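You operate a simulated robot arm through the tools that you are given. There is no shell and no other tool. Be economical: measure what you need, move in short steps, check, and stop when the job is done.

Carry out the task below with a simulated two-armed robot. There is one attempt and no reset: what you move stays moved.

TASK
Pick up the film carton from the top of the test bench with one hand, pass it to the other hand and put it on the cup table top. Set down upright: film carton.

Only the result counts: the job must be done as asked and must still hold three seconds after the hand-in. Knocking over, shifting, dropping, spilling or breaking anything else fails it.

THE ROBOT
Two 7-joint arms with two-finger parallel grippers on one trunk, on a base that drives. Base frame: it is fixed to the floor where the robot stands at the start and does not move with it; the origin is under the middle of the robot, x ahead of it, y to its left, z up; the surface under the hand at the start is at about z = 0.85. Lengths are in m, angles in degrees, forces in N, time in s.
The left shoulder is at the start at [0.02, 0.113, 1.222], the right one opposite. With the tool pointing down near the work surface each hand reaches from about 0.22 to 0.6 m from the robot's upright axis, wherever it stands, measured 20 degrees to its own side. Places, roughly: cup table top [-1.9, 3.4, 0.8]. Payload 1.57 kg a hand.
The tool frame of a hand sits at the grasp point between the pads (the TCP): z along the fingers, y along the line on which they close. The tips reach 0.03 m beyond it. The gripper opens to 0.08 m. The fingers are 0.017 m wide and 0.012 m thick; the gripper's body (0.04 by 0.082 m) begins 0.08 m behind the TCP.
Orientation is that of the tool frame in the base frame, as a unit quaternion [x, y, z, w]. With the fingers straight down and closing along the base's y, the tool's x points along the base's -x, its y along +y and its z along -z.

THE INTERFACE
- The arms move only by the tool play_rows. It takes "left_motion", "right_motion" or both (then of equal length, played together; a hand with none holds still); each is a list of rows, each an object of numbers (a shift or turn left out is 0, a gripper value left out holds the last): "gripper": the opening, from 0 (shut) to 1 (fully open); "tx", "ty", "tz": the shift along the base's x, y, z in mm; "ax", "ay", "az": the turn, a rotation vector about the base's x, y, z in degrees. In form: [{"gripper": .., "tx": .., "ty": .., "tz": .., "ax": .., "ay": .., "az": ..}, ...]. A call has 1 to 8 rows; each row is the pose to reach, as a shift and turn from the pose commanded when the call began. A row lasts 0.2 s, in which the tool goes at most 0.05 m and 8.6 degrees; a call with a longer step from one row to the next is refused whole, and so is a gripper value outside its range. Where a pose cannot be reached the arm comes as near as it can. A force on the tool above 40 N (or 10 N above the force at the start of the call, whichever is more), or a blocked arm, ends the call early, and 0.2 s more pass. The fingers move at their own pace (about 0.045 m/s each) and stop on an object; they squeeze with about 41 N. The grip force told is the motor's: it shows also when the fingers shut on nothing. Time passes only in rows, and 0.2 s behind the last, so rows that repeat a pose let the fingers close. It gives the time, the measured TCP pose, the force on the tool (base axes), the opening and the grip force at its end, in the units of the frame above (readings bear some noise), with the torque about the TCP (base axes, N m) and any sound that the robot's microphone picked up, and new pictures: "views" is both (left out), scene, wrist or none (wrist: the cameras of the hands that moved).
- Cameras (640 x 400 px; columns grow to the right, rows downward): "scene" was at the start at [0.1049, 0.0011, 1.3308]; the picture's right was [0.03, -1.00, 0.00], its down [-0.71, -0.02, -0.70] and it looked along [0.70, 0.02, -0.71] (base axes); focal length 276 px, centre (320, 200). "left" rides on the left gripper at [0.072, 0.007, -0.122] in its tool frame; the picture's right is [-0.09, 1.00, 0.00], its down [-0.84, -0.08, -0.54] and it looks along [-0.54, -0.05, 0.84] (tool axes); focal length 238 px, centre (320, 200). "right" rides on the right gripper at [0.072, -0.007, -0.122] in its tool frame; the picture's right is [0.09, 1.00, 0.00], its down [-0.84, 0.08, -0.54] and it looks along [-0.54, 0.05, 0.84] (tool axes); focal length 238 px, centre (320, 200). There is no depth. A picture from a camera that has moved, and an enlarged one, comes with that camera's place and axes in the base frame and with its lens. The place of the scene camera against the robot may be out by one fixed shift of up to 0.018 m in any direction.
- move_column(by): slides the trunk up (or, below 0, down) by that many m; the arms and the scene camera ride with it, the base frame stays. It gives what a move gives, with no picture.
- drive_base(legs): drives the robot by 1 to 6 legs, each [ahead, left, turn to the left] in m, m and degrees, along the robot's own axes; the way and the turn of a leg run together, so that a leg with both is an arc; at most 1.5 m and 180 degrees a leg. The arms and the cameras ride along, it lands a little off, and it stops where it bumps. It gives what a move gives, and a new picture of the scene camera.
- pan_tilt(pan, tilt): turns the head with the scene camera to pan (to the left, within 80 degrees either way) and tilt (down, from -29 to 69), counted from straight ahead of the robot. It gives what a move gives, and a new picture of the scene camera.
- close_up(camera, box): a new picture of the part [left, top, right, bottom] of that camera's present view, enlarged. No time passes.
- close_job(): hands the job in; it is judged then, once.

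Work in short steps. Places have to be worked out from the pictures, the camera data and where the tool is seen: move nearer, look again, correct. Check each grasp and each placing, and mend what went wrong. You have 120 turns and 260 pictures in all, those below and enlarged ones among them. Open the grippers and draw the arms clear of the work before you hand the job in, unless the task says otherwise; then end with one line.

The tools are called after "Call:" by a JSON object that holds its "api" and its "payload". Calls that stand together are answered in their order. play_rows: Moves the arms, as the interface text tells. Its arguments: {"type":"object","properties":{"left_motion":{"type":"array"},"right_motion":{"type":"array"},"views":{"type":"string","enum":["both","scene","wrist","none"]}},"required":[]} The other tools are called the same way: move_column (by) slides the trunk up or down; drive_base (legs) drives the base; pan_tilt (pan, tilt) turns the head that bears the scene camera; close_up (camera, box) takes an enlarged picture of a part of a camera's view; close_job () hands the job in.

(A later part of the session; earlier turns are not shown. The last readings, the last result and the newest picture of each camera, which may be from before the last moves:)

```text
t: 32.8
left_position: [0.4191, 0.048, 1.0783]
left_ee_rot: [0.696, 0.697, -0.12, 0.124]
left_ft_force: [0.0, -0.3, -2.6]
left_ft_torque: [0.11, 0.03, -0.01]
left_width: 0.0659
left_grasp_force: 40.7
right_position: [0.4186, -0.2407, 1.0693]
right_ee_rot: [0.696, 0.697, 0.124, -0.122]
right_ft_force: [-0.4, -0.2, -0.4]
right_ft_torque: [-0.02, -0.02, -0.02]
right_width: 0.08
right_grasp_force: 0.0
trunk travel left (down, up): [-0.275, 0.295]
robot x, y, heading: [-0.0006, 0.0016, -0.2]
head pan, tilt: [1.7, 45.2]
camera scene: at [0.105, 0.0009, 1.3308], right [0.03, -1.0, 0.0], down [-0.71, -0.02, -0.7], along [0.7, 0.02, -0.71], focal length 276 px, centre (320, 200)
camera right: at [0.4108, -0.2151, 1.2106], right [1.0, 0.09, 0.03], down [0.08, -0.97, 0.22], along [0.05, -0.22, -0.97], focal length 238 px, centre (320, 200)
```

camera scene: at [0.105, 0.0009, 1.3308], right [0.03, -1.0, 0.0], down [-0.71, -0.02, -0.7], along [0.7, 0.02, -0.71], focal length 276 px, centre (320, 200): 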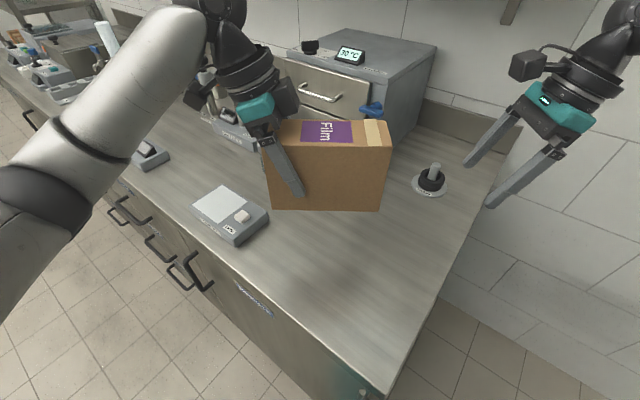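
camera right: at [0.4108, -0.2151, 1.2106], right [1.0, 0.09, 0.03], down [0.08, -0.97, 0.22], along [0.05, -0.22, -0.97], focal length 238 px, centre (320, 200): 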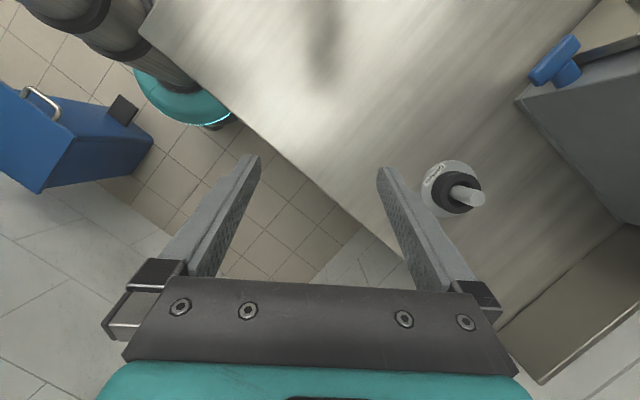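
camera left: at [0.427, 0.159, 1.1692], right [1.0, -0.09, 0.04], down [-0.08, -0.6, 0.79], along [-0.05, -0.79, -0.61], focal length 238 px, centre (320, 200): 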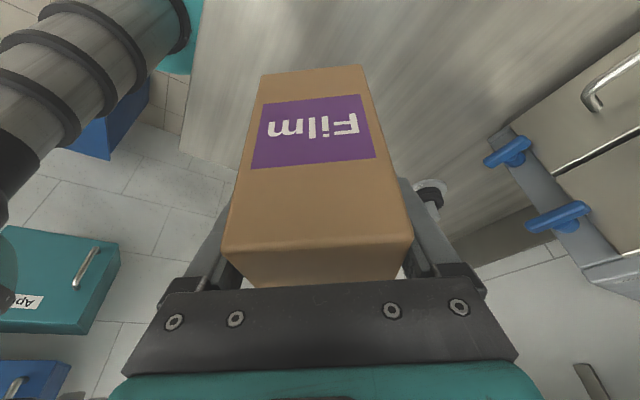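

That pose is reached. I now slide the right hand toward the carton end, stopping short of contact to check alignment.

Call:
{"api": "play_rows", "payload": {"right_motion": [{"ty": 30}, {"ty": 60}, {"ty": 85}, {"ty": 105, "tz": 5}]}}

Call:
{"api": "close_up", "payload": {"camera": "scene", "box": [250, 60, 490, 220]}}

```text
t: 33.8
left_position: [0.4189, 0.0485, 1.0769]
left_ee_rot: [0.696, 0.697, -0.121, 0.125]
left_ft_force: [-0.8, 0.4, -2.7]
left_ft_torque: [0.11, -0.02, -0.02]
left_width: 0.0658
left_grasp_force: 40.4
right_position: [0.4197, -0.1336, 1.0737]
right_ee_rot: [0.695, 0.698, 0.123, -0.121]
right_ft_force: [-0.8, 0.3, 0.4]
right_ft_torque: [0.0, -0.01, -0.01]
right_width: 0.0802
right_grasp_force: 0.0
trunk travel left (down, up): [-0.275, 0.295]
robot x, y, heading: [-0.0014, 0.0017, 0.0]
head pan, tilt: [1.7, 45.2]
camera scene: at [0.1052, 0.0014, 1.3308], right [0.03, -1.0, 0.0], down [-0.71, -0.02, -0.7], along [0.7, 0.02, -0.71], focal length 276 px, centre (320, 200)
camera right: at [0.4116, -0.1072, 1.215], right [1.0, 0.09, 0.03], down [0.08, -0.97, 0.23], along [0.05, -0.22, -0.97], focal length 238 px, centre (320, 200)
```

scene: 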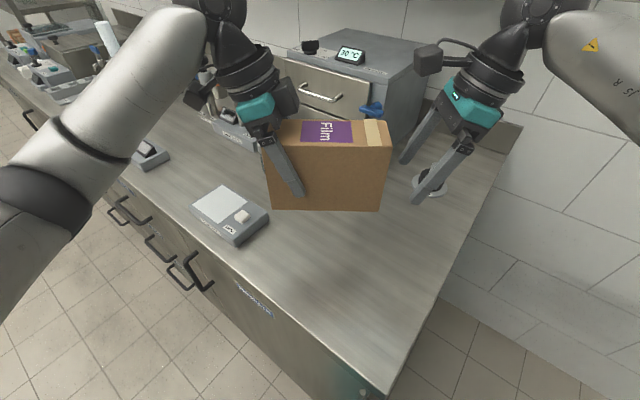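
right: 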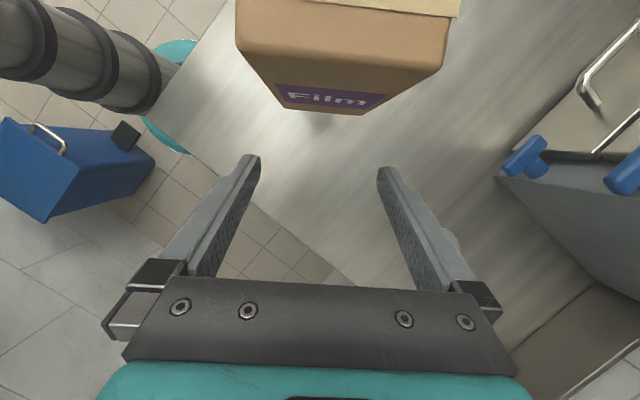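

```text
2.50 times, centred on (370, 140) of scene
camera zoom: at [0.1052, 0.0014, 1.3308], right [0.03, -1.0, 0.0], down [-0.71, -0.02, -0.7], along [0.7, 0.02, -0.71], focal length 691 px, centre (195, 350)
```

zoom: 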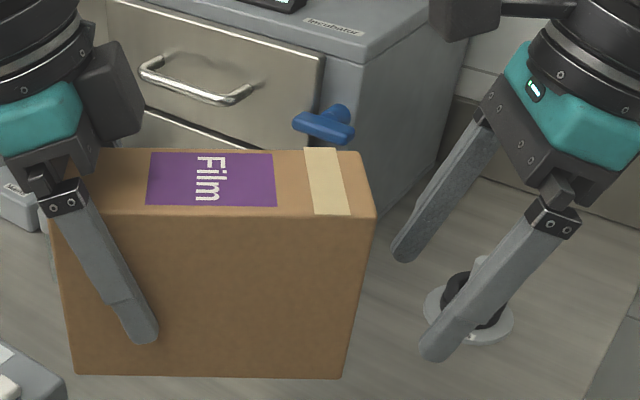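

The hand is aligned in x with the carton (about 0.42), whose end is at y ≈ -0.077. I slide in to y = -0.04.

Call:
{"api": "play_rows", "payload": {"right_motion": [{"ty": 20}, {"ty": 38}, {"ty": 55}, {"ty": 70}, {"ty": 82}, {"ty": 91}]}}

Call:
{"api": "close_up", "payload": {"camera": "scene", "box": [250, 60, 490, 220]}}

```text
t: 35.2
left_position: [0.4191, 0.0494, 1.0785]
left_ee_rot: [0.697, 0.696, -0.12, 0.123]
left_ft_force: [-1.1, -0.1, -3.0]
left_ft_torque: [0.09, -0.05, 0.01]
left_width: 0.0659
left_grasp_force: 41.4
right_position: [0.4209, -0.0432, 1.0743]
right_ee_rot: [0.695, 0.698, 0.123, -0.12]
right_ft_force: [0.1, 0.6, 0.3]
right_ft_torque: [-0.01, 0.0, -0.01]
right_width: 0.0801
right_grasp_force: 0.1
trunk travel left (down, up): [-0.275, 0.295]
robot x, y, heading: [-0.0008, 0.002, 0.2]
head pan, tilt: [1.7, 45.2]
camera scene: at [0.1052, 0.0012, 1.3308], right [0.03, -1.0, 0.0], down [-0.71, -0.02, -0.7], along [0.7, 0.02, -0.71], focal length 276 px, centre (320, 200)
camera right: at [0.4118, -0.0171, 1.2143], right [1.0, 0.09, 0.03], down [0.08, -0.97, 0.23], along [0.05, -0.22, -0.97], focal length 238 px, centre (320, 200)
```

scene: 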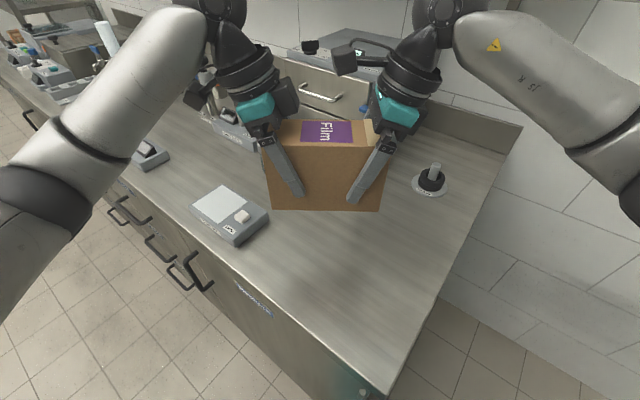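
right: 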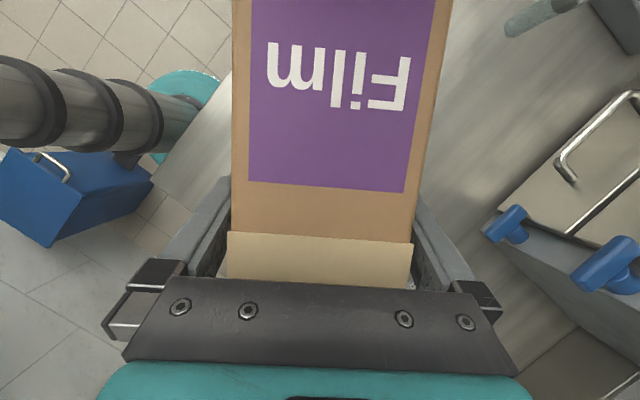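

```text
2.50 times, centred on (370, 140) of scene
camera zoom: at [0.1052, 0.0012, 1.3308], right [0.03, -1.0, 0.0], down [-0.71, -0.02, -0.7], along [0.7, 0.02, -0.71], focal length 691 px, centre (195, 350)
```

zoom: 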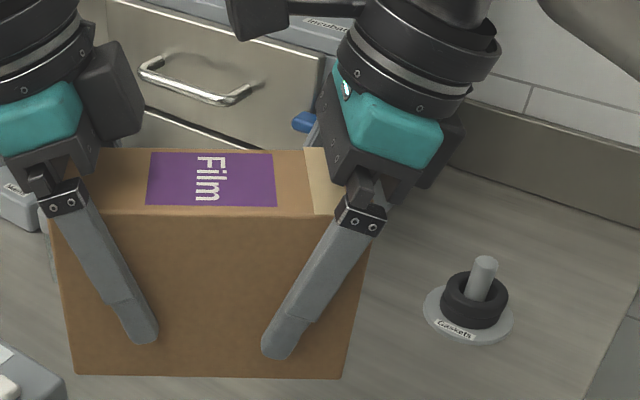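

The right fingers straddle the carton cleanly. In case it slips again, I lower both hands together so the handover happens about 15 mm above the bench.

Call:
{"api": "play_rows", "payload": {"left_motion": [{"tz": -12}, {"tz": -32}, {"tz": -52}, {"tz": -72}, {"tz": -92}, {"tz": -112}, {"tz": -130}, {"tz": -142}], "right_motion": [{"tz": -12}, {"tz": -32}, {"tz": -52}, {"tz": -72}, {"tz": -92}, {"tz": -112}, {"tz": -130}, {"tz": -142}], "views": "both"}}

```text
t: 37.0
left_position: [0.4211, 0.0482, 0.936]
left_ee_rot: [0.696, 0.697, -0.12, 0.124]
left_ft_force: [0.5, 0.0, -2.9]
left_ft_torque: [0.13, 0.01, 0.01]
left_width: 0.0656
left_grasp_force: 40.9
right_position: [0.4198, -0.0451, 0.9321]
right_ee_rot: [0.694, 0.699, 0.123, -0.121]
right_ft_force: [0.1, 0.6, 0.6]
right_ft_torque: [0.0, -0.01, -0.04]
right_width: 0.0801
right_grasp_force: 0.1
trunk travel left (down, up): [-0.275, 0.295]
robot x, y, heading: [-0.0001, -0.0013, 0.2]
head pan, tilt: [1.7, 45.2]
camera scene: at [0.1051, 0.0011, 1.3308], right [0.03, -1.0, 0.0], down [-0.71, -0.02, -0.7], along [0.7, 0.02, -0.71], focal length 276 px, centre (320, 200)
camera right: at [0.4115, -0.0194, 1.0729], right [1.0, 0.09, 0.03], down [0.08, -0.97, 0.23], along [0.05, -0.22, -0.97], focal length 238 px, centre (320, 200)
camera left: at [0.4282, 0.1589, 1.0273], right [1.0, -0.09, 0.04], down [-0.08, -0.6, 0.79], along [-0.05, -0.79, -0.61], focal length 238 px, centre (320, 200)
```

scene: 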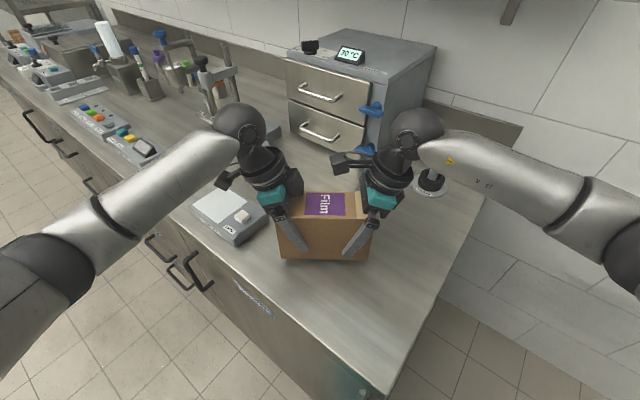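
right: 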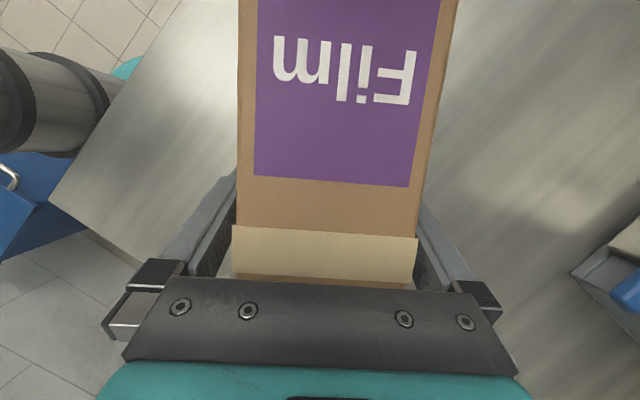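
left: 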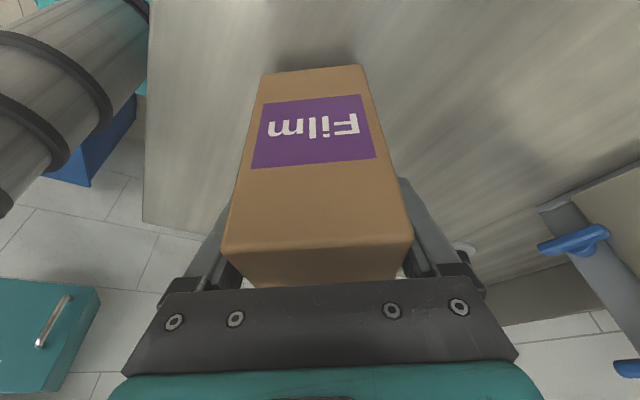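

Both hands are in place and the carton hangs low over the bench. The right hand closes.

Call:
{"api": "play_rows", "payload": {"right_motion": [{"gripper": 0}, {"gripper": 0}, {"gripper": 0}, {"gripper": 0}, {"gripper": 0}], "views": "wrist"}}

```text
t: 38.2
left_position: [0.4187, 0.0485, 0.9369]
left_ee_rot: [0.697, 0.696, -0.12, 0.124]
left_ft_force: [-5.1, 1.9, -1.2]
left_ft_torque: [-0.2, 0.02, -0.72]
left_width: 0.0659
left_grasp_force: 41.2
right_position: [0.4207, -0.0469, 0.9331]
right_ee_rot: [0.695, 0.698, 0.124, -0.121]
right_ft_force: [6.2, -1.6, -0.1]
right_ft_torque: [0.14, 0.05, 0.17]
right_width: 0.0659
right_grasp_force: 41.5
trunk travel left (down, up): [-0.275, 0.295]
robot x, y, heading: [-0.0007, -0.0003, -0.0]
head pan, tilt: [1.7, 45.2]
camera right: at [0.4119, -0.0197, 1.0733], right [1.0, 0.09, 0.04], down [0.08, -0.97, 0.23], along [0.05, -0.22, -0.97], focal length 238 px, centre (320, 200)
```

right: 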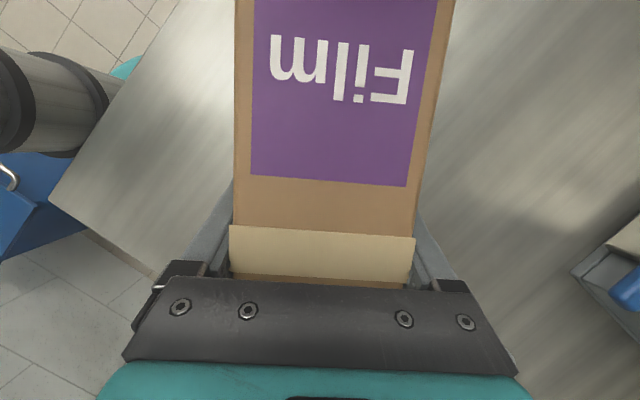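

Both hands hold the carton, so the left opens.

Call:
{"api": "play_rows", "payload": {"left_motion": [{"gripper": 0.9}, {"gripper": 1}, {"gripper": 1}, {"gripper": 1}], "views": "both"}}

Call:
{"api": "close_up", "payload": {"camera": "right", "box": [160, 160, 480, 360]}}

```text
t: 39.2
left_position: [0.4207, 0.0485, 0.9368]
left_ee_rot: [0.696, 0.697, -0.12, 0.124]
left_ft_force: [0.6, 0.9, 0.0]
left_ft_torque: [0.0, 0.0, 0.0]
left_width: 0.0801
left_grasp_force: 0.0
right_position: [0.4199, -0.0464, 0.9323]
right_ee_rot: [0.695, 0.698, 0.123, -0.121]
right_ft_force: [-0.2, -0.7, 0.0]
right_ft_torque: [-0.12, -0.02, 0.01]
right_width: 0.0658
right_grasp_force: 41.3
trunk travel left (down, up): [-0.275, 0.295]
robot x, y, heading: [0.0029, -0.0017, 0.1]
head pan, tilt: [1.7, 45.2]
camera scene: at [0.1051, 0.0011, 1.3308], right [0.03, -1.0, 0.0], down [-0.71, -0.02, -0.7], along [0.7, 0.02, -0.71], focal length 276 px, centre (320, 200)
camera left: at [0.4283, 0.1588, 1.0277], right [1.0, -0.08, 0.04], down [-0.08, -0.6, 0.79], along [-0.05, -0.79, -0.61], focal length 238 px, centre (320, 200)
```

scene: 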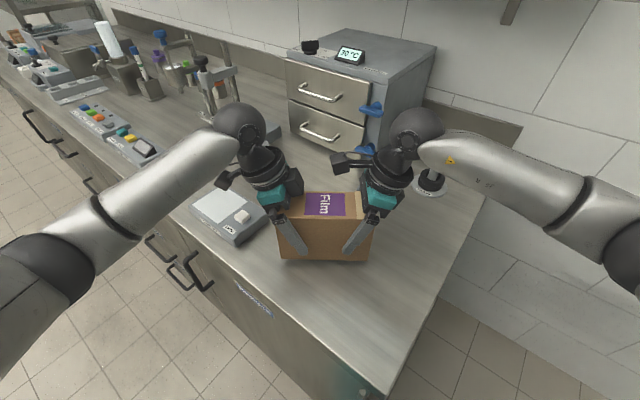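
left: 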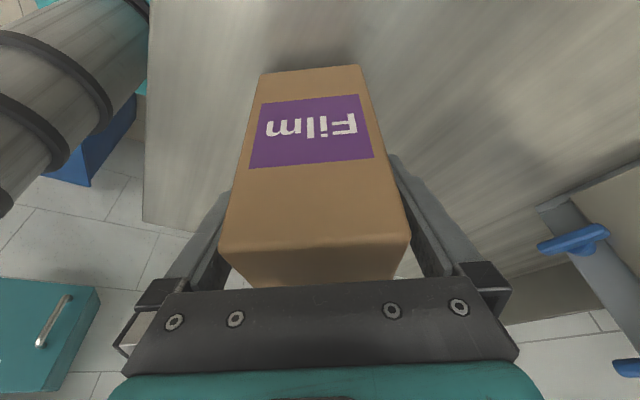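

```text
2.00 times, centred on (320, 260) of right
camera zoom: at [0.4116, -0.0194, 1.0732], right [1.0, 0.09, 0.03], down [0.08, -0.97, 0.23], along [0.05, -0.22, -0.97], focal length 477 px, centre (320, 80)
```

zoom: 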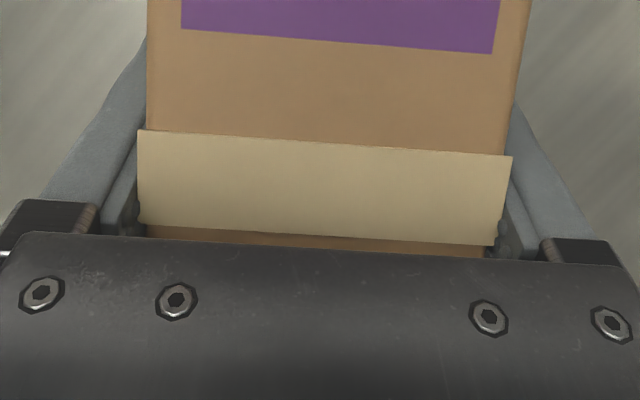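

The left hand has released and the carton hangs from the right hand without moving. I draw the left hand out along +y and up.

Call:
{"api": "play_rows", "payload": {"left_motion": [{"ty": 15, "tz": 5}, {"ty": 30, "tz": 15}, {"ty": 45, "tz": 30}, {"ty": 60, "tz": 50}, {"ty": 80, "tz": 75}, {"ty": 105, "tz": 100}, {"ty": 130, "tz": 120}, {"ty": 155, "tz": 135}], "views": "scene"}}

Call:
{"api": "close_up", "payload": {"camera": "right", "box": [160, 160, 480, 360]}}

```text
t: 41.0
left_position: [0.4216, 0.202, 1.0718]
left_ee_rot: [0.697, 0.696, -0.121, 0.124]
left_ft_force: [-0.1, -0.1, -0.2]
left_ft_torque: [0.05, 0.01, 0.0]
left_width: 0.08
left_grasp_force: 0.1
right_position: [0.4193, -0.046, 0.9327]
right_ee_rot: [0.694, 0.699, 0.123, -0.121]
right_ft_force: [0.1, 0.0, 0.1]
right_ft_torque: [-0.15, 0.01, 0.01]
right_width: 0.0661
right_grasp_force: 41.1
trunk travel left (down, up): [-0.275, 0.295]
robot x, y, heading: [0.003, 0.0009, 0.1]
head pan, tilt: [1.7, 45.2]
camera scene: at [0.105, 0.0013, 1.3308], right [0.03, -1.0, 0.0], down [-0.71, -0.02, -0.7], along [0.7, 0.02, -0.71], focal length 276 px, centre (320, 200)
```

scene: 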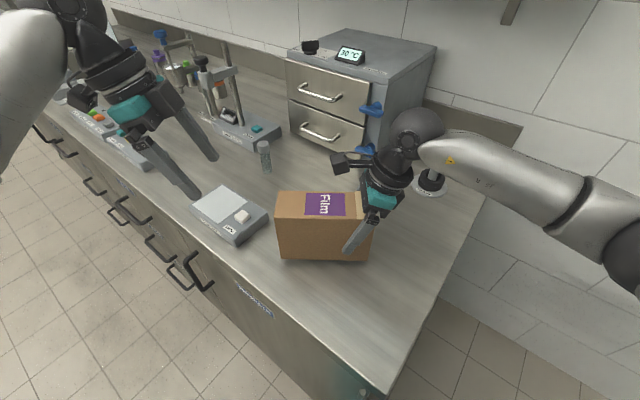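

```text
2.00 times, centred on (320, 260) of right
camera zoom: at [0.4115, -0.0193, 1.0733], right [1.0, 0.09, 0.03], down [0.08, -0.97, 0.23], along [0.05, -0.22, -0.97], focal length 477 px, centre (320, 80)
```

zoom: 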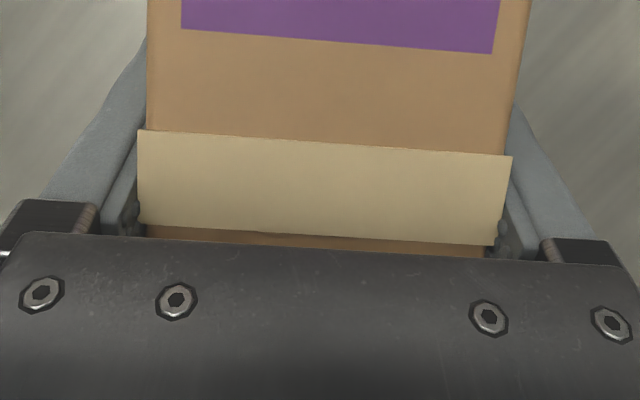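

No slip, but the right hand feels no weight, so the carton may be touching the bench. I lift gently and check.

Call:
{"api": "play_rows", "payload": {"right_motion": [{"tz": 2}, {"tz": 5}, {"tz": 9}, {"tz": 14}, {"tz": 20}, {"tz": 27}], "views": "scene"}}

Call:
{"api": "close_up", "payload": {"camera": "right", "box": [160, 160, 480, 360]}}

```text
t: 42.4
left_position: [0.4223, 0.2011, 1.0708]
left_ee_rot: [0.696, 0.697, -0.12, 0.124]
left_ft_force: [-0.6, -0.4, -0.2]
left_ft_torque: [0.02, 0.01, 0.04]
left_width: 0.08
left_grasp_force: 0.1
right_position: [0.4207, -0.0446, 0.9611]
right_ee_rot: [0.694, 0.699, 0.123, -0.122]
right_ft_force: [0.0, 0.2, -2.8]
right_ft_torque: [-0.16, 0.06, 0.01]
right_width: 0.0659
right_grasp_force: 41.1
trunk travel left (down, up): [-0.275, 0.295]
robot x, y, heading: [-0.0023, 0.0007, 0.0]
head pan, tilt: [1.7, 45.2]
camera scene: at [0.1051, 0.0011, 1.3308], right [0.03, -1.0, 0.0], down [-0.71, -0.02, -0.7], along [0.7, 0.02, -0.71], focal length 276 px, centre (320, 200)
```

scene: 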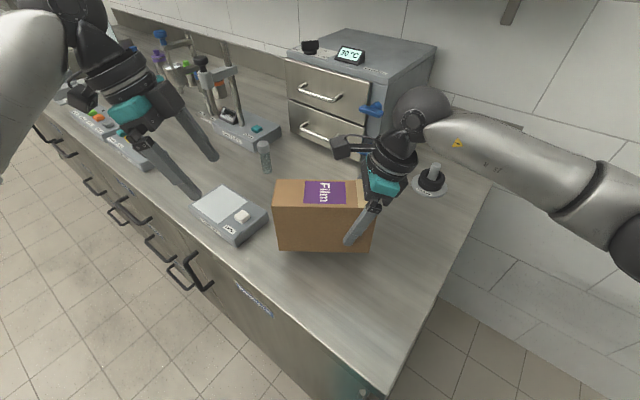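

```text
2.00 times, centred on (320, 260) of right
camera zoom: at [0.4112, -0.0187, 1.1012], right [1.0, 0.09, 0.03], down [0.08, -0.97, 0.23], along [0.05, -0.22, -0.97], focal length 477 px, centre (320, 80)
```

zoom: 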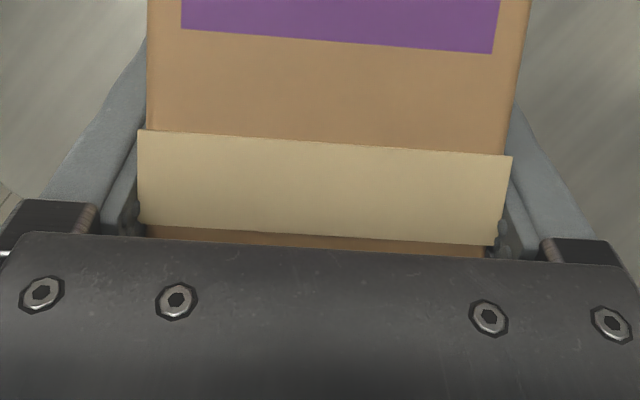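

The right hand now carries the full weight of about 2.8 N with no slip. I raise the carton and pull it in for travel, lift the left hand a little, and look to the left for the way.

Call:
{"api": "play_rows", "payload": {"right_motion": [{"tz": 12, "tx": -3}, {"tz": 28, "tx": -8}, {"tz": 45, "tx": -14}, {"tz": 62, "tx": -20}, {"tz": 80, "tx": -27}, {"tz": 95, "tx": -34}, {"tz": 107, "tx": -40}, {"tz": 112, "tx": -42}], "views": "wrist"}}

Call:
{"api": "pan_tilt", "payload": {"pan": 75, "tilt": 20}}

Call:
{"api": "pan_tilt", "payload": {"pan": -75, "tilt": 25}}

```text
t: 44.2
left_position: [0.4231, 0.2016, 1.0724]
left_ee_rot: [0.696, 0.697, -0.12, 0.124]
left_ft_force: [-0.3, 0.0, 0.7]
left_ft_torque: [0.01, 0.0, 0.04]
left_width: 0.0799
left_grasp_force: 0.0
right_position: [0.3775, -0.0455, 1.0723]
right_ee_rot: [0.695, 0.698, 0.124, -0.122]
right_ft_force: [-0.1, 0.1, -3.0]
right_ft_torque: [-0.12, 0.0, -0.01]
right_width: 0.0658
right_grasp_force: 41.0
trunk travel left (down, up): [-0.275, 0.295]
robot x, y, heading: [-0.0018, -0.0025, 0.0]
head pan, tilt: [1.7, 45.2]
camera right: at [0.369, -0.0189, 1.2134], right [1.0, 0.09, 0.03], down [0.08, -0.97, 0.23], along [0.05, -0.22, -0.97], focal length 238 px, centre (320, 200)
```

right: 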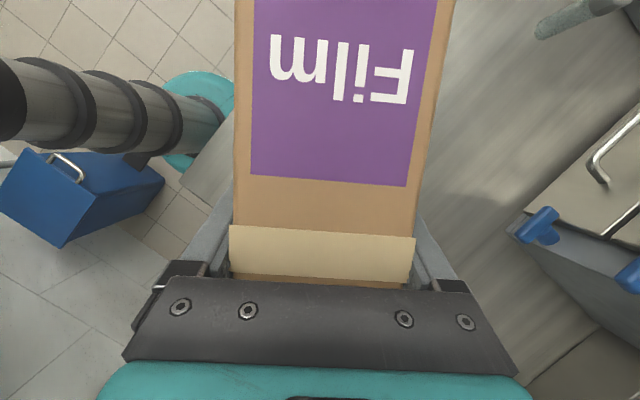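

```text
t: 45.6
left_position: [0.4228, 0.2026, 1.0712]
left_ee_rot: [0.697, 0.696, -0.121, 0.123]
left_ft_force: [-0.8, -0.2, 0.1]
left_ft_torque: [0.0, 0.01, 0.0]
left_width: 0.0804
left_grasp_force: 0.1
right_position: [0.3779, -0.0442, 1.072]
right_ee_rot: [0.694, 0.698, 0.124, -0.122]
right_ft_force: [-0.1, 0.0, -3.1]
right_ft_torque: [-0.14, -0.02, -0.01]
right_width: 0.0659
right_grasp_force: 41.2
trunk travel left (down, up): [-0.275, 0.295]
robot x, y, heading: [-0.0002, -0.0014, 0.1]
head pan, tilt: [75.0, 20.0]
camera scene: at [0.0482, 0.0886, 1.3697], right [0.97, -0.26, 0.0], down [-0.09, -0.33, -0.94], along [0.24, 0.91, -0.34], focal length 276 px, centre (320, 200)
```

scene: 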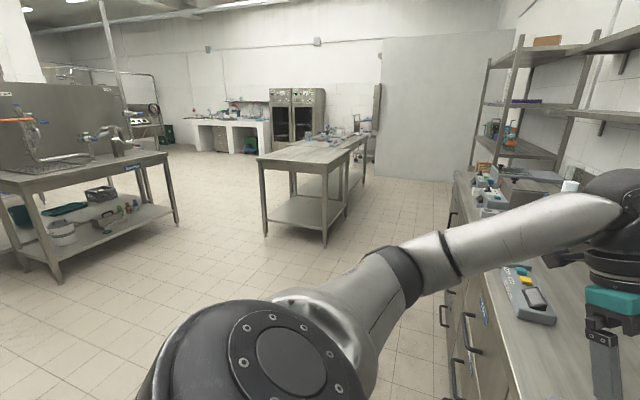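

```text
t: 48.0
left_position: [0.4222, 0.2016, 1.0712]
left_ee_rot: [0.697, 0.696, -0.12, 0.123]
left_ft_force: [0.1, 1.0, -0.7]
left_ft_torque: [0.04, 0.02, 0.01]
left_width: 0.0801
left_grasp_force: 0.0
right_position: [0.377, -0.046, 1.0727]
right_ee_rot: [0.695, 0.698, 0.122, -0.121]
right_ft_force: [0.3, 0.3, -3.2]
right_ft_torque: [-0.12, 0.01, -0.02]
right_width: 0.0659
right_grasp_force: 40.8
trunk travel left (down, up): [-0.275, 0.295]
robot x, y, heading: [-0.0021, -0.0041, 0.1]
head pan, tilt: [-75.0, 25.0]
camera scene: at [0.0479, -0.0903, 1.3616], right [-0.97, -0.26, 0.0], down [-0.11, 0.41, -0.91], along [0.23, -0.88, -0.42], focal length 276 px, centre (320, 200)
```

scene: 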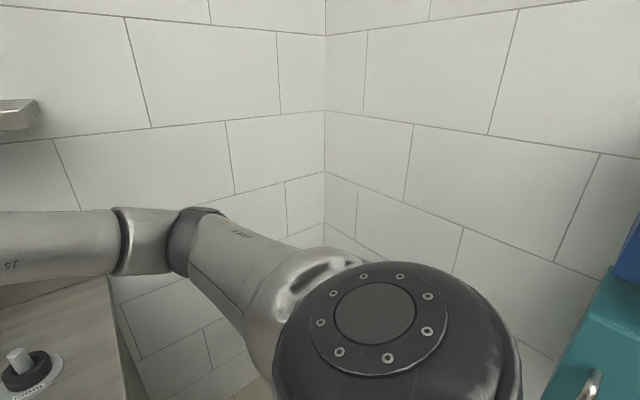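

The cup table seems to be the left-hand table in that view. The floor to the left is open, and there is clutter behind the robot to the right, so I strafe left away from the bench, face the head forward and look again.

Call:
{"api": "drive_base", "payload": {"legs": [[-0.05, 0.8, 0]]}}

Call:
{"api": "pan_tilt", "payload": {"pan": 78, "tilt": 20}}

```text
t: 52.3
left_position: [0.3905, 0.9904, 1.0701]
left_ee_rot: [0.706, 0.687, -0.123, 0.122]
left_ft_force: [0.0, 0.1, -0.4]
left_ft_torque: [-0.03, -0.01, 0.02]
left_width: 0.0803
left_grasp_force: 0.1
right_position: [0.3402, 0.746, 1.0733]
right_ee_rot: [0.705, 0.688, 0.124, -0.118]
right_ft_force: [-0.8, -0.2, -3.4]
right_ft_torque: [-0.16, -0.01, -0.01]
right_width: 0.0659
right_grasp_force: 41.5
trunk travel left (down, up): [-0.275, 0.295]
robot x, y, heading: [-0.0331, 0.8026, -1.7]
head pan, tilt: [-75.0, 25.0]
camera scene: at [0.0083, 0.7112, 1.3617], right [-0.97, -0.23, 0.0], down [-0.1, 0.41, -0.91], along [0.21, -0.88, -0.42], focal length 276 px, centre (320, 200)
```

scene: 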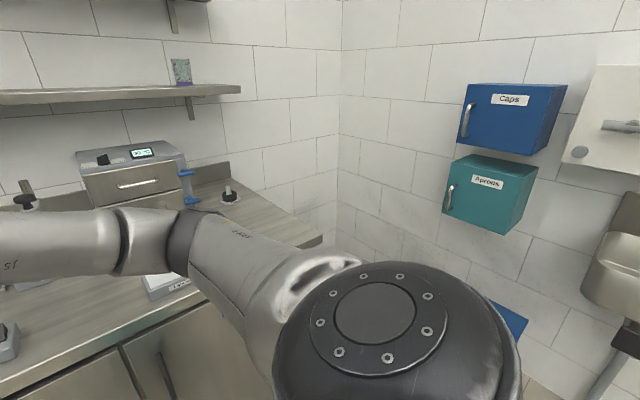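

```text
t: 54.7
left_position: [0.3904, 0.9911, 1.0709]
left_ee_rot: [0.707, 0.686, -0.123, 0.123]
left_ft_force: [-0.5, 0.1, -0.1]
left_ft_torque: [0.03, 0.01, -0.01]
left_width: 0.08
left_grasp_force: 0.0
right_position: [0.3381, 0.7464, 1.0719]
right_ee_rot: [0.705, 0.688, 0.125, -0.12]
right_ft_force: [-0.2, -0.1, -2.9]
right_ft_torque: [-0.16, 0.0, -0.01]
right_width: 0.0658
right_grasp_force: 40.6
trunk travel left (down, up): [-0.275, 0.295]
robot x, y, heading: [-0.0406, 0.8038, -2.0]
head pan, tilt: [78.0, 20.0]
camera scene: at [0.0093, 0.891, 1.3697], right [0.97, -0.24, 0.0], down [-0.08, -0.33, -0.94], along [0.22, 0.91, -0.34], focal length 276 px, centre (320, 200)
```

scene: 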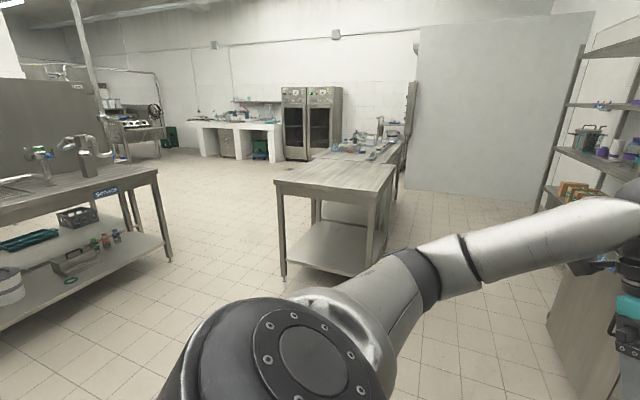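

The cup table is now off to the left of view. I turn the robot left by 60° in place, with clear floor around, and look ahead.

Call:
{"api": "drive_base", "payload": {"legs": [[0, 0, 75]]}}

Call:
{"api": "pan_tilt", "payload": {"pan": 30, "tilt": 20}}

```text
t: 58.3
left_position: [-0.1094, 1.2647, 1.0713]
left_ee_rot: [0.143, 0.975, -0.022, 0.171]
left_ft_force: [0.6, 0.7, 0.1]
left_ft_torque: [-0.02, -0.01, 0.0]
left_width: 0.0798
left_grasp_force: 0.2
right_position: [0.1143, 1.1521, 1.0724]
right_ee_rot: [0.14, 0.975, 0.026, -0.171]
right_ft_force: [0.1, 0.1, -3.0]
right_ft_torque: [-0.07, -0.1, -0.01]
right_width: 0.0658
right_grasp_force: 41.3
trunk travel left (down, up): [-0.275, 0.295]
robot x, y, heading: [-0.0381, 0.7992, 73.6]
head pan, tilt: [78.0, 20.0]
camera scene: at [-0.1019, 0.8553, 1.3697], right [0.48, 0.88, 0.0], down [0.3, -0.16, -0.94], along [-0.82, 0.45, -0.34], focal length 276 px, centre (320, 200)
```

scene: 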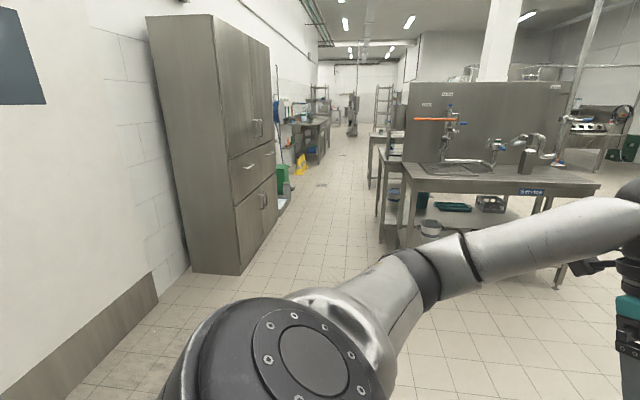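

```text
t: 59.5
left_position: [-0.1098, 1.2647, 1.0712]
left_ee_rot: [0.143, 0.974, -0.022, 0.172]
left_ft_force: [0.2, 0.5, 0.1]
left_ft_torque: [0.01, -0.01, 0.01]
left_width: 0.08
left_grasp_force: 0.1
right_position: [0.114, 1.1519, 1.0709]
right_ee_rot: [0.14, 0.975, 0.027, -0.17]
right_ft_force: [-0.3, -0.7, -2.8]
right_ft_torque: [-0.04, -0.16, 0.0]
right_width: 0.0657
right_grasp_force: 41.0
trunk travel left (down, up): [-0.275, 0.295]
robot x, y, heading: [-0.0361, 0.8014, 73.5]
head pan, tilt: [30.0, 20.0]
camera scene: at [-0.0417, 0.9012, 1.3697], right [0.97, 0.23, 0.0], down [0.08, -0.33, -0.94], along [-0.22, 0.91, -0.34], focal length 276 px, centre (320, 200)
```

scene: 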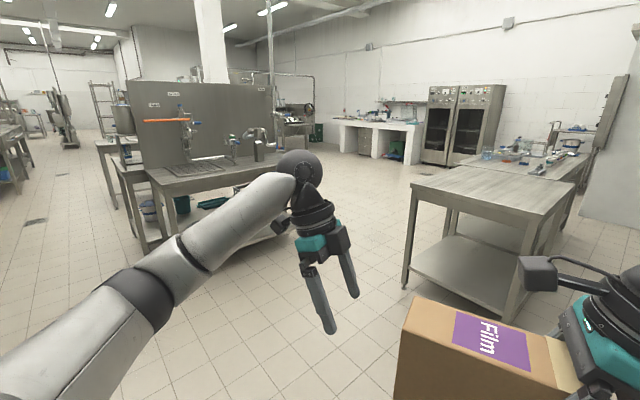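

The listed cup-table spot projects close to the panelled table, possibly behind the panel. I enlarge that region.

Call:
{"api": "close_up", "payload": {"camera": "scene", "box": [60, 60, 320, 260]}}

```text
2.00 times, centred on (190, 160) of scene
camera zoom: at [-0.0417, 0.9012, 1.3697], right [0.97, 0.23, 0.0], down [0.08, -0.33, -0.94], along [-0.22, 0.91, -0.34], focal length 553 px, centre (580, 280)
```

zoom: 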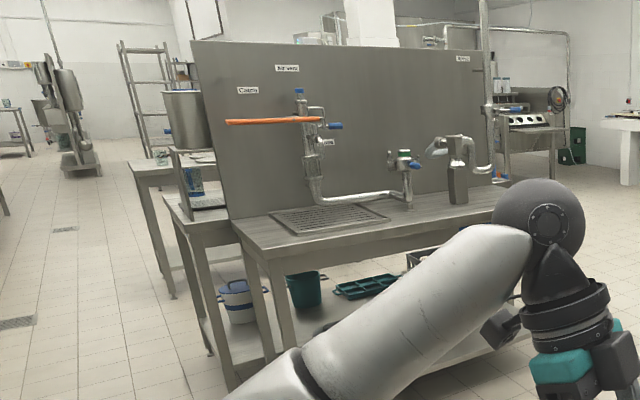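

Behind the panel is a second table with glassware, which matches the listed cup-table position. I turn to face along the aisle and drive round the left end of the panelled table, looking as I go.

Call:
{"api": "drive_base", "payload": {"legs": [[0, 0, 72], [0.7, 0.15, 0]]}}

Call:
{"api": "pan_tilt", "payload": {"pan": -20, "tilt": 22}}

```text
t: 66.5
left_position: [-1.1511, 1.145, 1.0708]
left_ee_rot: [-0.457, 0.872, 0.082, 0.153]
left_ft_force: [0.2, 0.1, 0.5]
left_ft_torque: [-0.01, -0.02, 0.0]
left_width: 0.0799
left_grasp_force: 0.1
right_position: [-0.9745, 1.3216, 1.0718]
right_ee_rot: [-0.459, 0.872, -0.079, -0.153]
right_ft_force: [-0.4, -0.3, -3.6]
right_ft_torque: [0.08, -0.09, -0.02]
right_width: 0.066
right_grasp_force: 40.6
trunk travel left (down, up): [-0.275, 0.295]
robot x, y, heading: [-0.6869, 1.0658, 145.1]
head pan, tilt: [30.0, 20.0]
camera scene: at [-0.7766, 1.082, 1.3697], right [0.08, 1.0, 0.0], down [0.34, -0.03, -0.94], along [-0.94, 0.08, -0.34], focal length 276 px, centre (320, 200)
```

scene: 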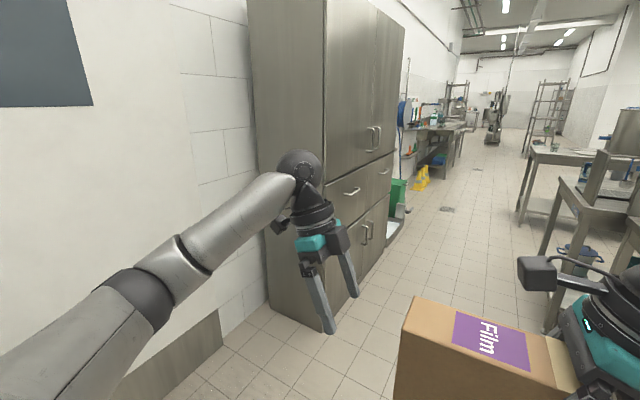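

```text
t: 67.7
left_position: [-1.1505, 1.1438, 1.0711]
left_ee_rot: [-0.458, 0.872, 0.083, 0.151]
left_ft_force: [0.4, -0.6, 0.4]
left_ft_torque: [0.01, 0.03, 0.03]
left_width: 0.0801
left_grasp_force: 0.0
right_position: [-0.974, 1.3218, 1.0729]
right_ee_rot: [-0.46, 0.871, -0.078, -0.153]
right_ft_force: [0.1, -0.3, -2.5]
right_ft_torque: [0.1, -0.06, 0.0]
right_width: 0.0657
right_grasp_force: 40.8
trunk travel left (down, up): [-0.275, 0.295]
robot x, y, heading: [-0.6885, 1.0722, 145.4]
head pan, tilt: [-20.0, 22.0]
camera scene: at [-0.7372, 1.15, 1.3665], right [0.82, 0.58, 0.0], down [0.22, -0.31, -0.93], along [-0.54, 0.76, -0.37], focal length 276 px, centre (320, 200)
```

scene: 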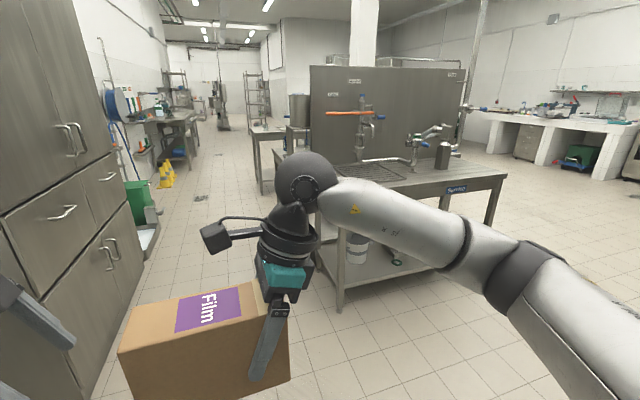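

The path is clear, with the panelled table's near corner at about (-1.46, 2.4). I drive 1.2 m ahead along the aisle and look right.

Call:
{"api": "drive_base", "payload": {"legs": [[1.2, 0, 0]]}}

Call:
{"api": "pan_tilt", "payload": {"pan": -50, "tilt": 25}}

```text
t: 73.7
left_position: [-2.1188, 1.8516, 1.0715]
left_ee_rot: [-0.445, 0.879, 0.08, 0.153]
left_ft_force: [0.7, -0.3, 0.0]
left_ft_torque: [0.03, 0.04, 0.01]
left_width: 0.0802
left_grasp_force: 0.1
right_position: [-1.9368, 2.0249, 1.0728]
right_ee_rot: [-0.445, 0.879, -0.076, -0.154]
right_ft_force: [0.3, 0.7, -3.1]
right_ft_torque: [0.11, -0.09, 0.01]
right_width: 0.0657
right_grasp_force: 40.8
trunk travel left (down, up): [-0.275, 0.295]
robot x, y, heading: [-1.6565, 1.7653, 143.6]
head pan, tilt: [-20.0, 22.0]
camera scene: at [-1.7052, 1.8452, 1.3664], right [0.83, 0.55, 0.0], down [0.21, -0.31, -0.93], along [-0.51, 0.77, -0.37], focal length 276 px, centre (320, 200)
```

scene: 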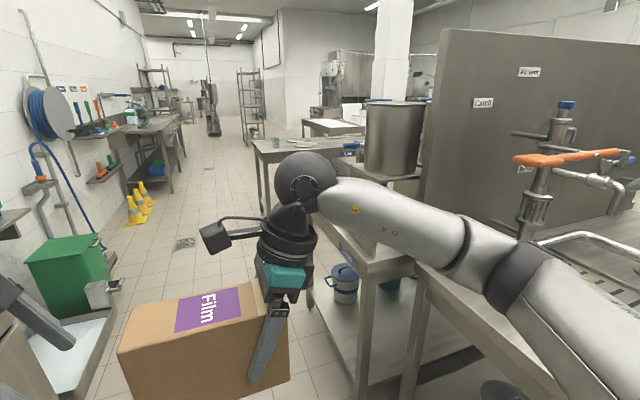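

```text
t: 74.7
left_position: [-2.1195, 1.8516, 1.0715]
left_ee_rot: [-0.445, 0.879, 0.081, 0.153]
left_ft_force: [0.5, -0.4, 0.7]
left_ft_torque: [0.02, 0.0, 0.01]
left_width: 0.0801
left_grasp_force: 0.0
right_position: [-1.9365, 2.0237, 1.0739]
right_ee_rot: [-0.446, 0.878, -0.076, -0.154]
right_ft_force: [0.5, 1.1, -2.7]
right_ft_torque: [0.12, -0.1, 0.01]
right_width: 0.0659
right_grasp_force: 41.7
trunk travel left (down, up): [-0.275, 0.295]
robot x, y, heading: [-1.6602, 1.7675, 143.8]
head pan, tilt: [-50.0, 25.0]
camera scene: at [-1.6595, 1.8596, 1.3616], right [1.0, 0.06, 0.0], down [0.03, -0.42, -0.91], along [-0.06, 0.9, -0.42], focal length 276 px, centre (320, 200)
```

scene: 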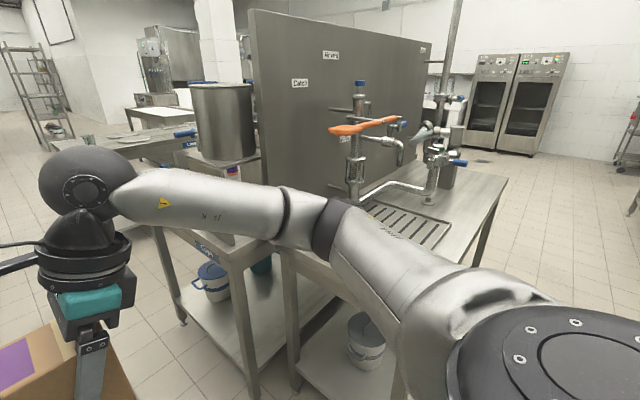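

The cup table is just behind the panel, with a large pot near its end. I drive on 1.0 m to see its top.

Call:
{"api": "drive_base", "payload": {"legs": [[1.0, 0.05, 2]]}}

Call:
{"api": "pan_tilt", "payload": {"pan": -75, "tilt": 28}}

```text
t: 79.8
left_position: [-2.9501, 2.4021, 1.0707]
left_ee_rot: [-0.445, 0.879, 0.08, 0.153]
left_ft_force: [0.3, 0.4, -0.6]
left_ft_torque: [0.01, 0.01, 0.01]
left_width: 0.08
left_grasp_force: 0.0
right_position: [-2.7679, 2.5746, 1.0732]
right_ee_rot: [-0.447, 0.878, -0.077, -0.154]
right_ft_force: [0.8, 0.9, -2.8]
right_ft_torque: [0.14, -0.08, -0.02]
right_width: 0.0657
right_grasp_force: 40.5
trunk travel left (down, up): [-0.275, 0.295]
robot x, y, heading: [-2.4914, 2.3115, 143.5]
head pan, tilt: [-50.0, 25.0]
camera scene: at [-2.491, 2.4104, 1.3616], right [1.0, 0.06, 0.0], down [0.03, -0.42, -0.91], along [-0.06, 0.9, -0.42], focal length 276 px, centre (320, 200)
```

scene: 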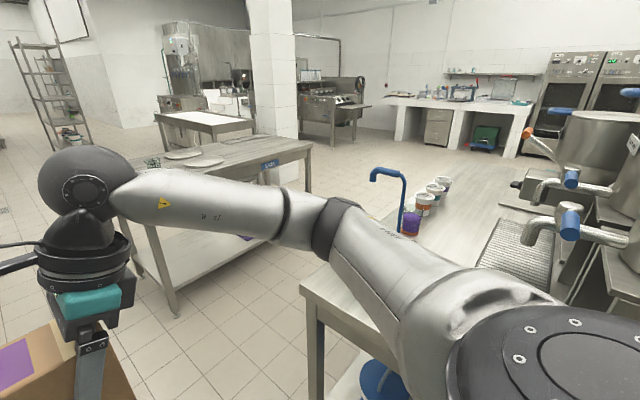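

```text
t: 80.7
left_position: [-2.9498, 2.4006, 1.071]
left_ee_rot: [-0.445, 0.879, 0.08, 0.153]
left_ft_force: [0.2, -0.7, -0.7]
left_ft_torque: [-0.02, 0.0, -0.03]
left_width: 0.08
left_grasp_force: 0.0
right_position: [-2.7683, 2.5726, 1.072]
right_ee_rot: [-0.446, 0.878, -0.076, -0.154]
right_ft_force: [0.7, 0.3, -2.5]
right_ft_torque: [0.12, -0.06, 0.0]
right_width: 0.0656
right_grasp_force: 41.2
trunk travel left (down, up): [-0.275, 0.295]
robot x, y, heading: [-2.4888, 2.3117, 143.6]
head pan, tilt: [-75.0, 28.0]
camera scene: at [-2.4518, 2.4033, 1.3568], right [0.93, -0.36, 0.0], down [-0.17, -0.44, -0.88], along [0.32, 0.82, -0.47], focal length 276 px, centre (320, 200)
```

scene: 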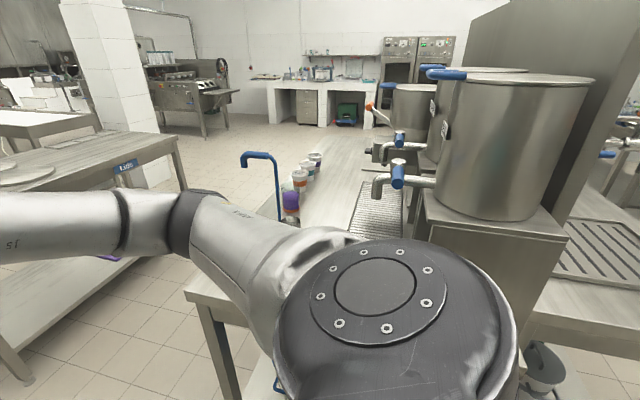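

The cup table's near-left corner is about (-2.59, 3.03), and the strip at that end is free. The urns stand on its right and the cups start further along. I advance 0.36 m, then turn right to face the table's end.

Call:
{"api": "drive_base", "payload": {"legs": [[0.36, 0, 0], [0, 0, -87.5]]}}

Call:
{"api": "pan_tilt", "payload": {"pan": 0, "tilt": 35}}

```text
t: 86.8
left_position: [-2.7192, 2.9946, 1.0721]
left_ee_rot: [0.288, 0.942, -0.049, 0.166]
left_ft_force: [-0.4, 0.8, 0.2]
left_ft_torque: [-0.02, -0.01, 0.01]
left_width: 0.0799
left_grasp_force: 0.1
right_position: [-2.5395, 2.8204, 1.074]
right_ee_rot: [0.286, 0.943, 0.051, -0.164]
right_ft_force: [-0.1, -0.5, -2.5]
right_ft_torque: [-0.06, -0.14, -0.02]
right_width: 0.0659
right_grasp_force: 40.8
trunk travel left (down, up): [-0.275, 0.295]
robot x, y, heading: [-2.7864, 2.5327, 56.3]
head pan, tilt: [-75.0, 28.0]
camera scene: at [-2.6825, 2.5094, 1.3568], right [-0.33, -0.95, 0.0], down [-0.44, 0.15, -0.88], along [0.83, -0.29, -0.47], focal length 276 px, centre (320, 200)
```

scene: 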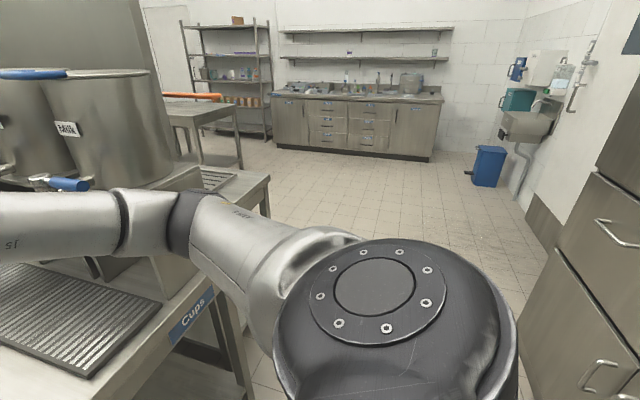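

```text
t: 88.3
left_position: [-2.7183, 2.9953, 1.0711]
left_ee_rot: [0.288, 0.942, -0.048, 0.165]
left_ft_force: [-0.2, 0.2, 0.1]
left_ft_torque: [0.03, 0.0, 0.01]
left_width: 0.0799
left_grasp_force: 0.0
right_position: [-2.5396, 2.8211, 1.0731]
right_ee_rot: [0.285, 0.943, 0.051, -0.164]
right_ft_force: [0.0, 0.3, -3.1]
right_ft_torque: [-0.07, -0.09, 0.0]
right_width: 0.0659
right_grasp_force: 40.8
trunk travel left (down, up): [-0.275, 0.295]
robot x, y, heading: [-2.786, 2.53, 56.3]
head pan, tilt: [0.0, 35.0]
camera scene: at [-2.7196, 2.6121, 1.3459], right [0.83, -0.56, 0.0], down [-0.32, -0.48, -0.82], along [0.46, 0.68, -0.57], focal length 276 px, centre (320, 200)
```

scene: 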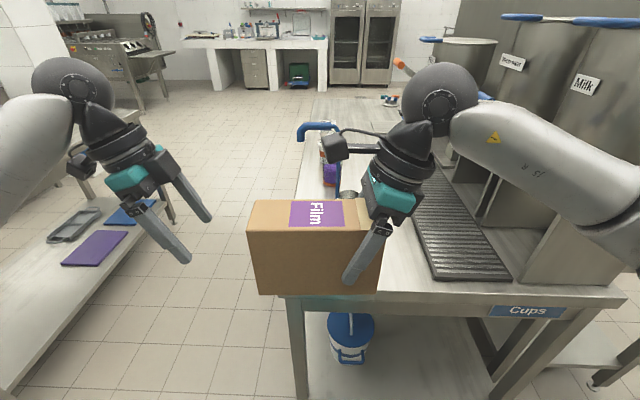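

The "Cups" sign confirms the table. The free strip lies between the drip tray and the left edge, about 0.33 m deep. To keep the right elbow away from the urns I shift left, turn 25° right and close in.

Call:
{"api": "drive_base", "payload": {"legs": [[0, 0.12, 0], [0, 0, -25], [0.17, 0.08, 0]]}}

Call:
{"api": "pan_tilt", "payload": {"pan": 0, "tilt": 45}}

```text
t: 92.0
left_position: [-2.5281, 3.1505, 1.0706]
left_ee_rot: [0.484, 0.858, -0.082, 0.151]
left_ft_force: [0.9, 0.2, -0.2]
left_ft_torque: [-0.01, 0.03, -0.01]
left_width: 0.08
left_grasp_force: 0.1
right_position: [-2.4382, 2.9158, 1.0721]
right_ee_rot: [0.481, 0.86, 0.084, -0.149]
right_ft_force: [-0.1, 0.6, -3.4]
right_ft_torque: [-0.2, -0.07, 0.0]
right_width: 0.0657
right_grasp_force: 41.0
trunk travel left (down, up): [-0.275, 0.295]
robot x, y, heading: [-2.7821, 2.7587, 31.2]
head pan, tilt: [0.0, 35.0]
camera scene: at [-2.6872, 2.8094, 1.3458], right [0.52, -0.86, 0.0], down [-0.49, -0.3, -0.82], along [0.7, 0.42, -0.57], focal length 276 px, centre (320, 200)
```

scene: 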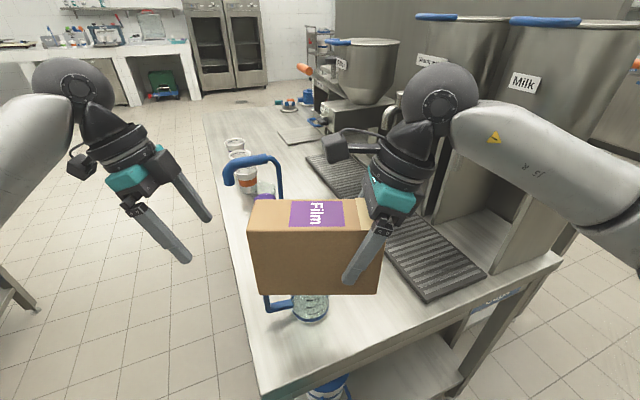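

```text
t: 92.7
left_position: [-2.5278, 3.1494, 1.0711]
left_ee_rot: [0.484, 0.858, -0.083, 0.152]
left_ft_force: [-0.3, 0.4, -0.1]
left_ft_torque: [-0.02, 0.01, -0.01]
left_width: 0.0799
left_grasp_force: 0.0
right_position: [-2.4391, 2.9159, 1.0721]
right_ee_rot: [0.481, 0.86, 0.084, -0.149]
right_ft_force: [-0.5, 0.5, -3.7]
right_ft_torque: [-0.1, -0.09, 0.03]
right_width: 0.0654
right_grasp_force: 41.2
trunk travel left (down, up): [-0.275, 0.295]
robot x, y, heading: [-2.7849, 2.7598, 31.2]
head pan, tilt: [0.0, 45.0]
camera scene: at [-2.6934, 2.8052, 1.3311], right [0.52, -0.86, 0.0], down [-0.6, -0.37, -0.71], along [0.61, 0.37, -0.71], focal length 276 px, centre (320, 200)
```

scene: 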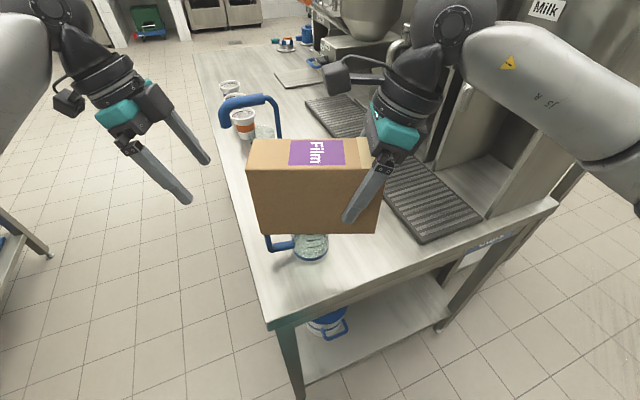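

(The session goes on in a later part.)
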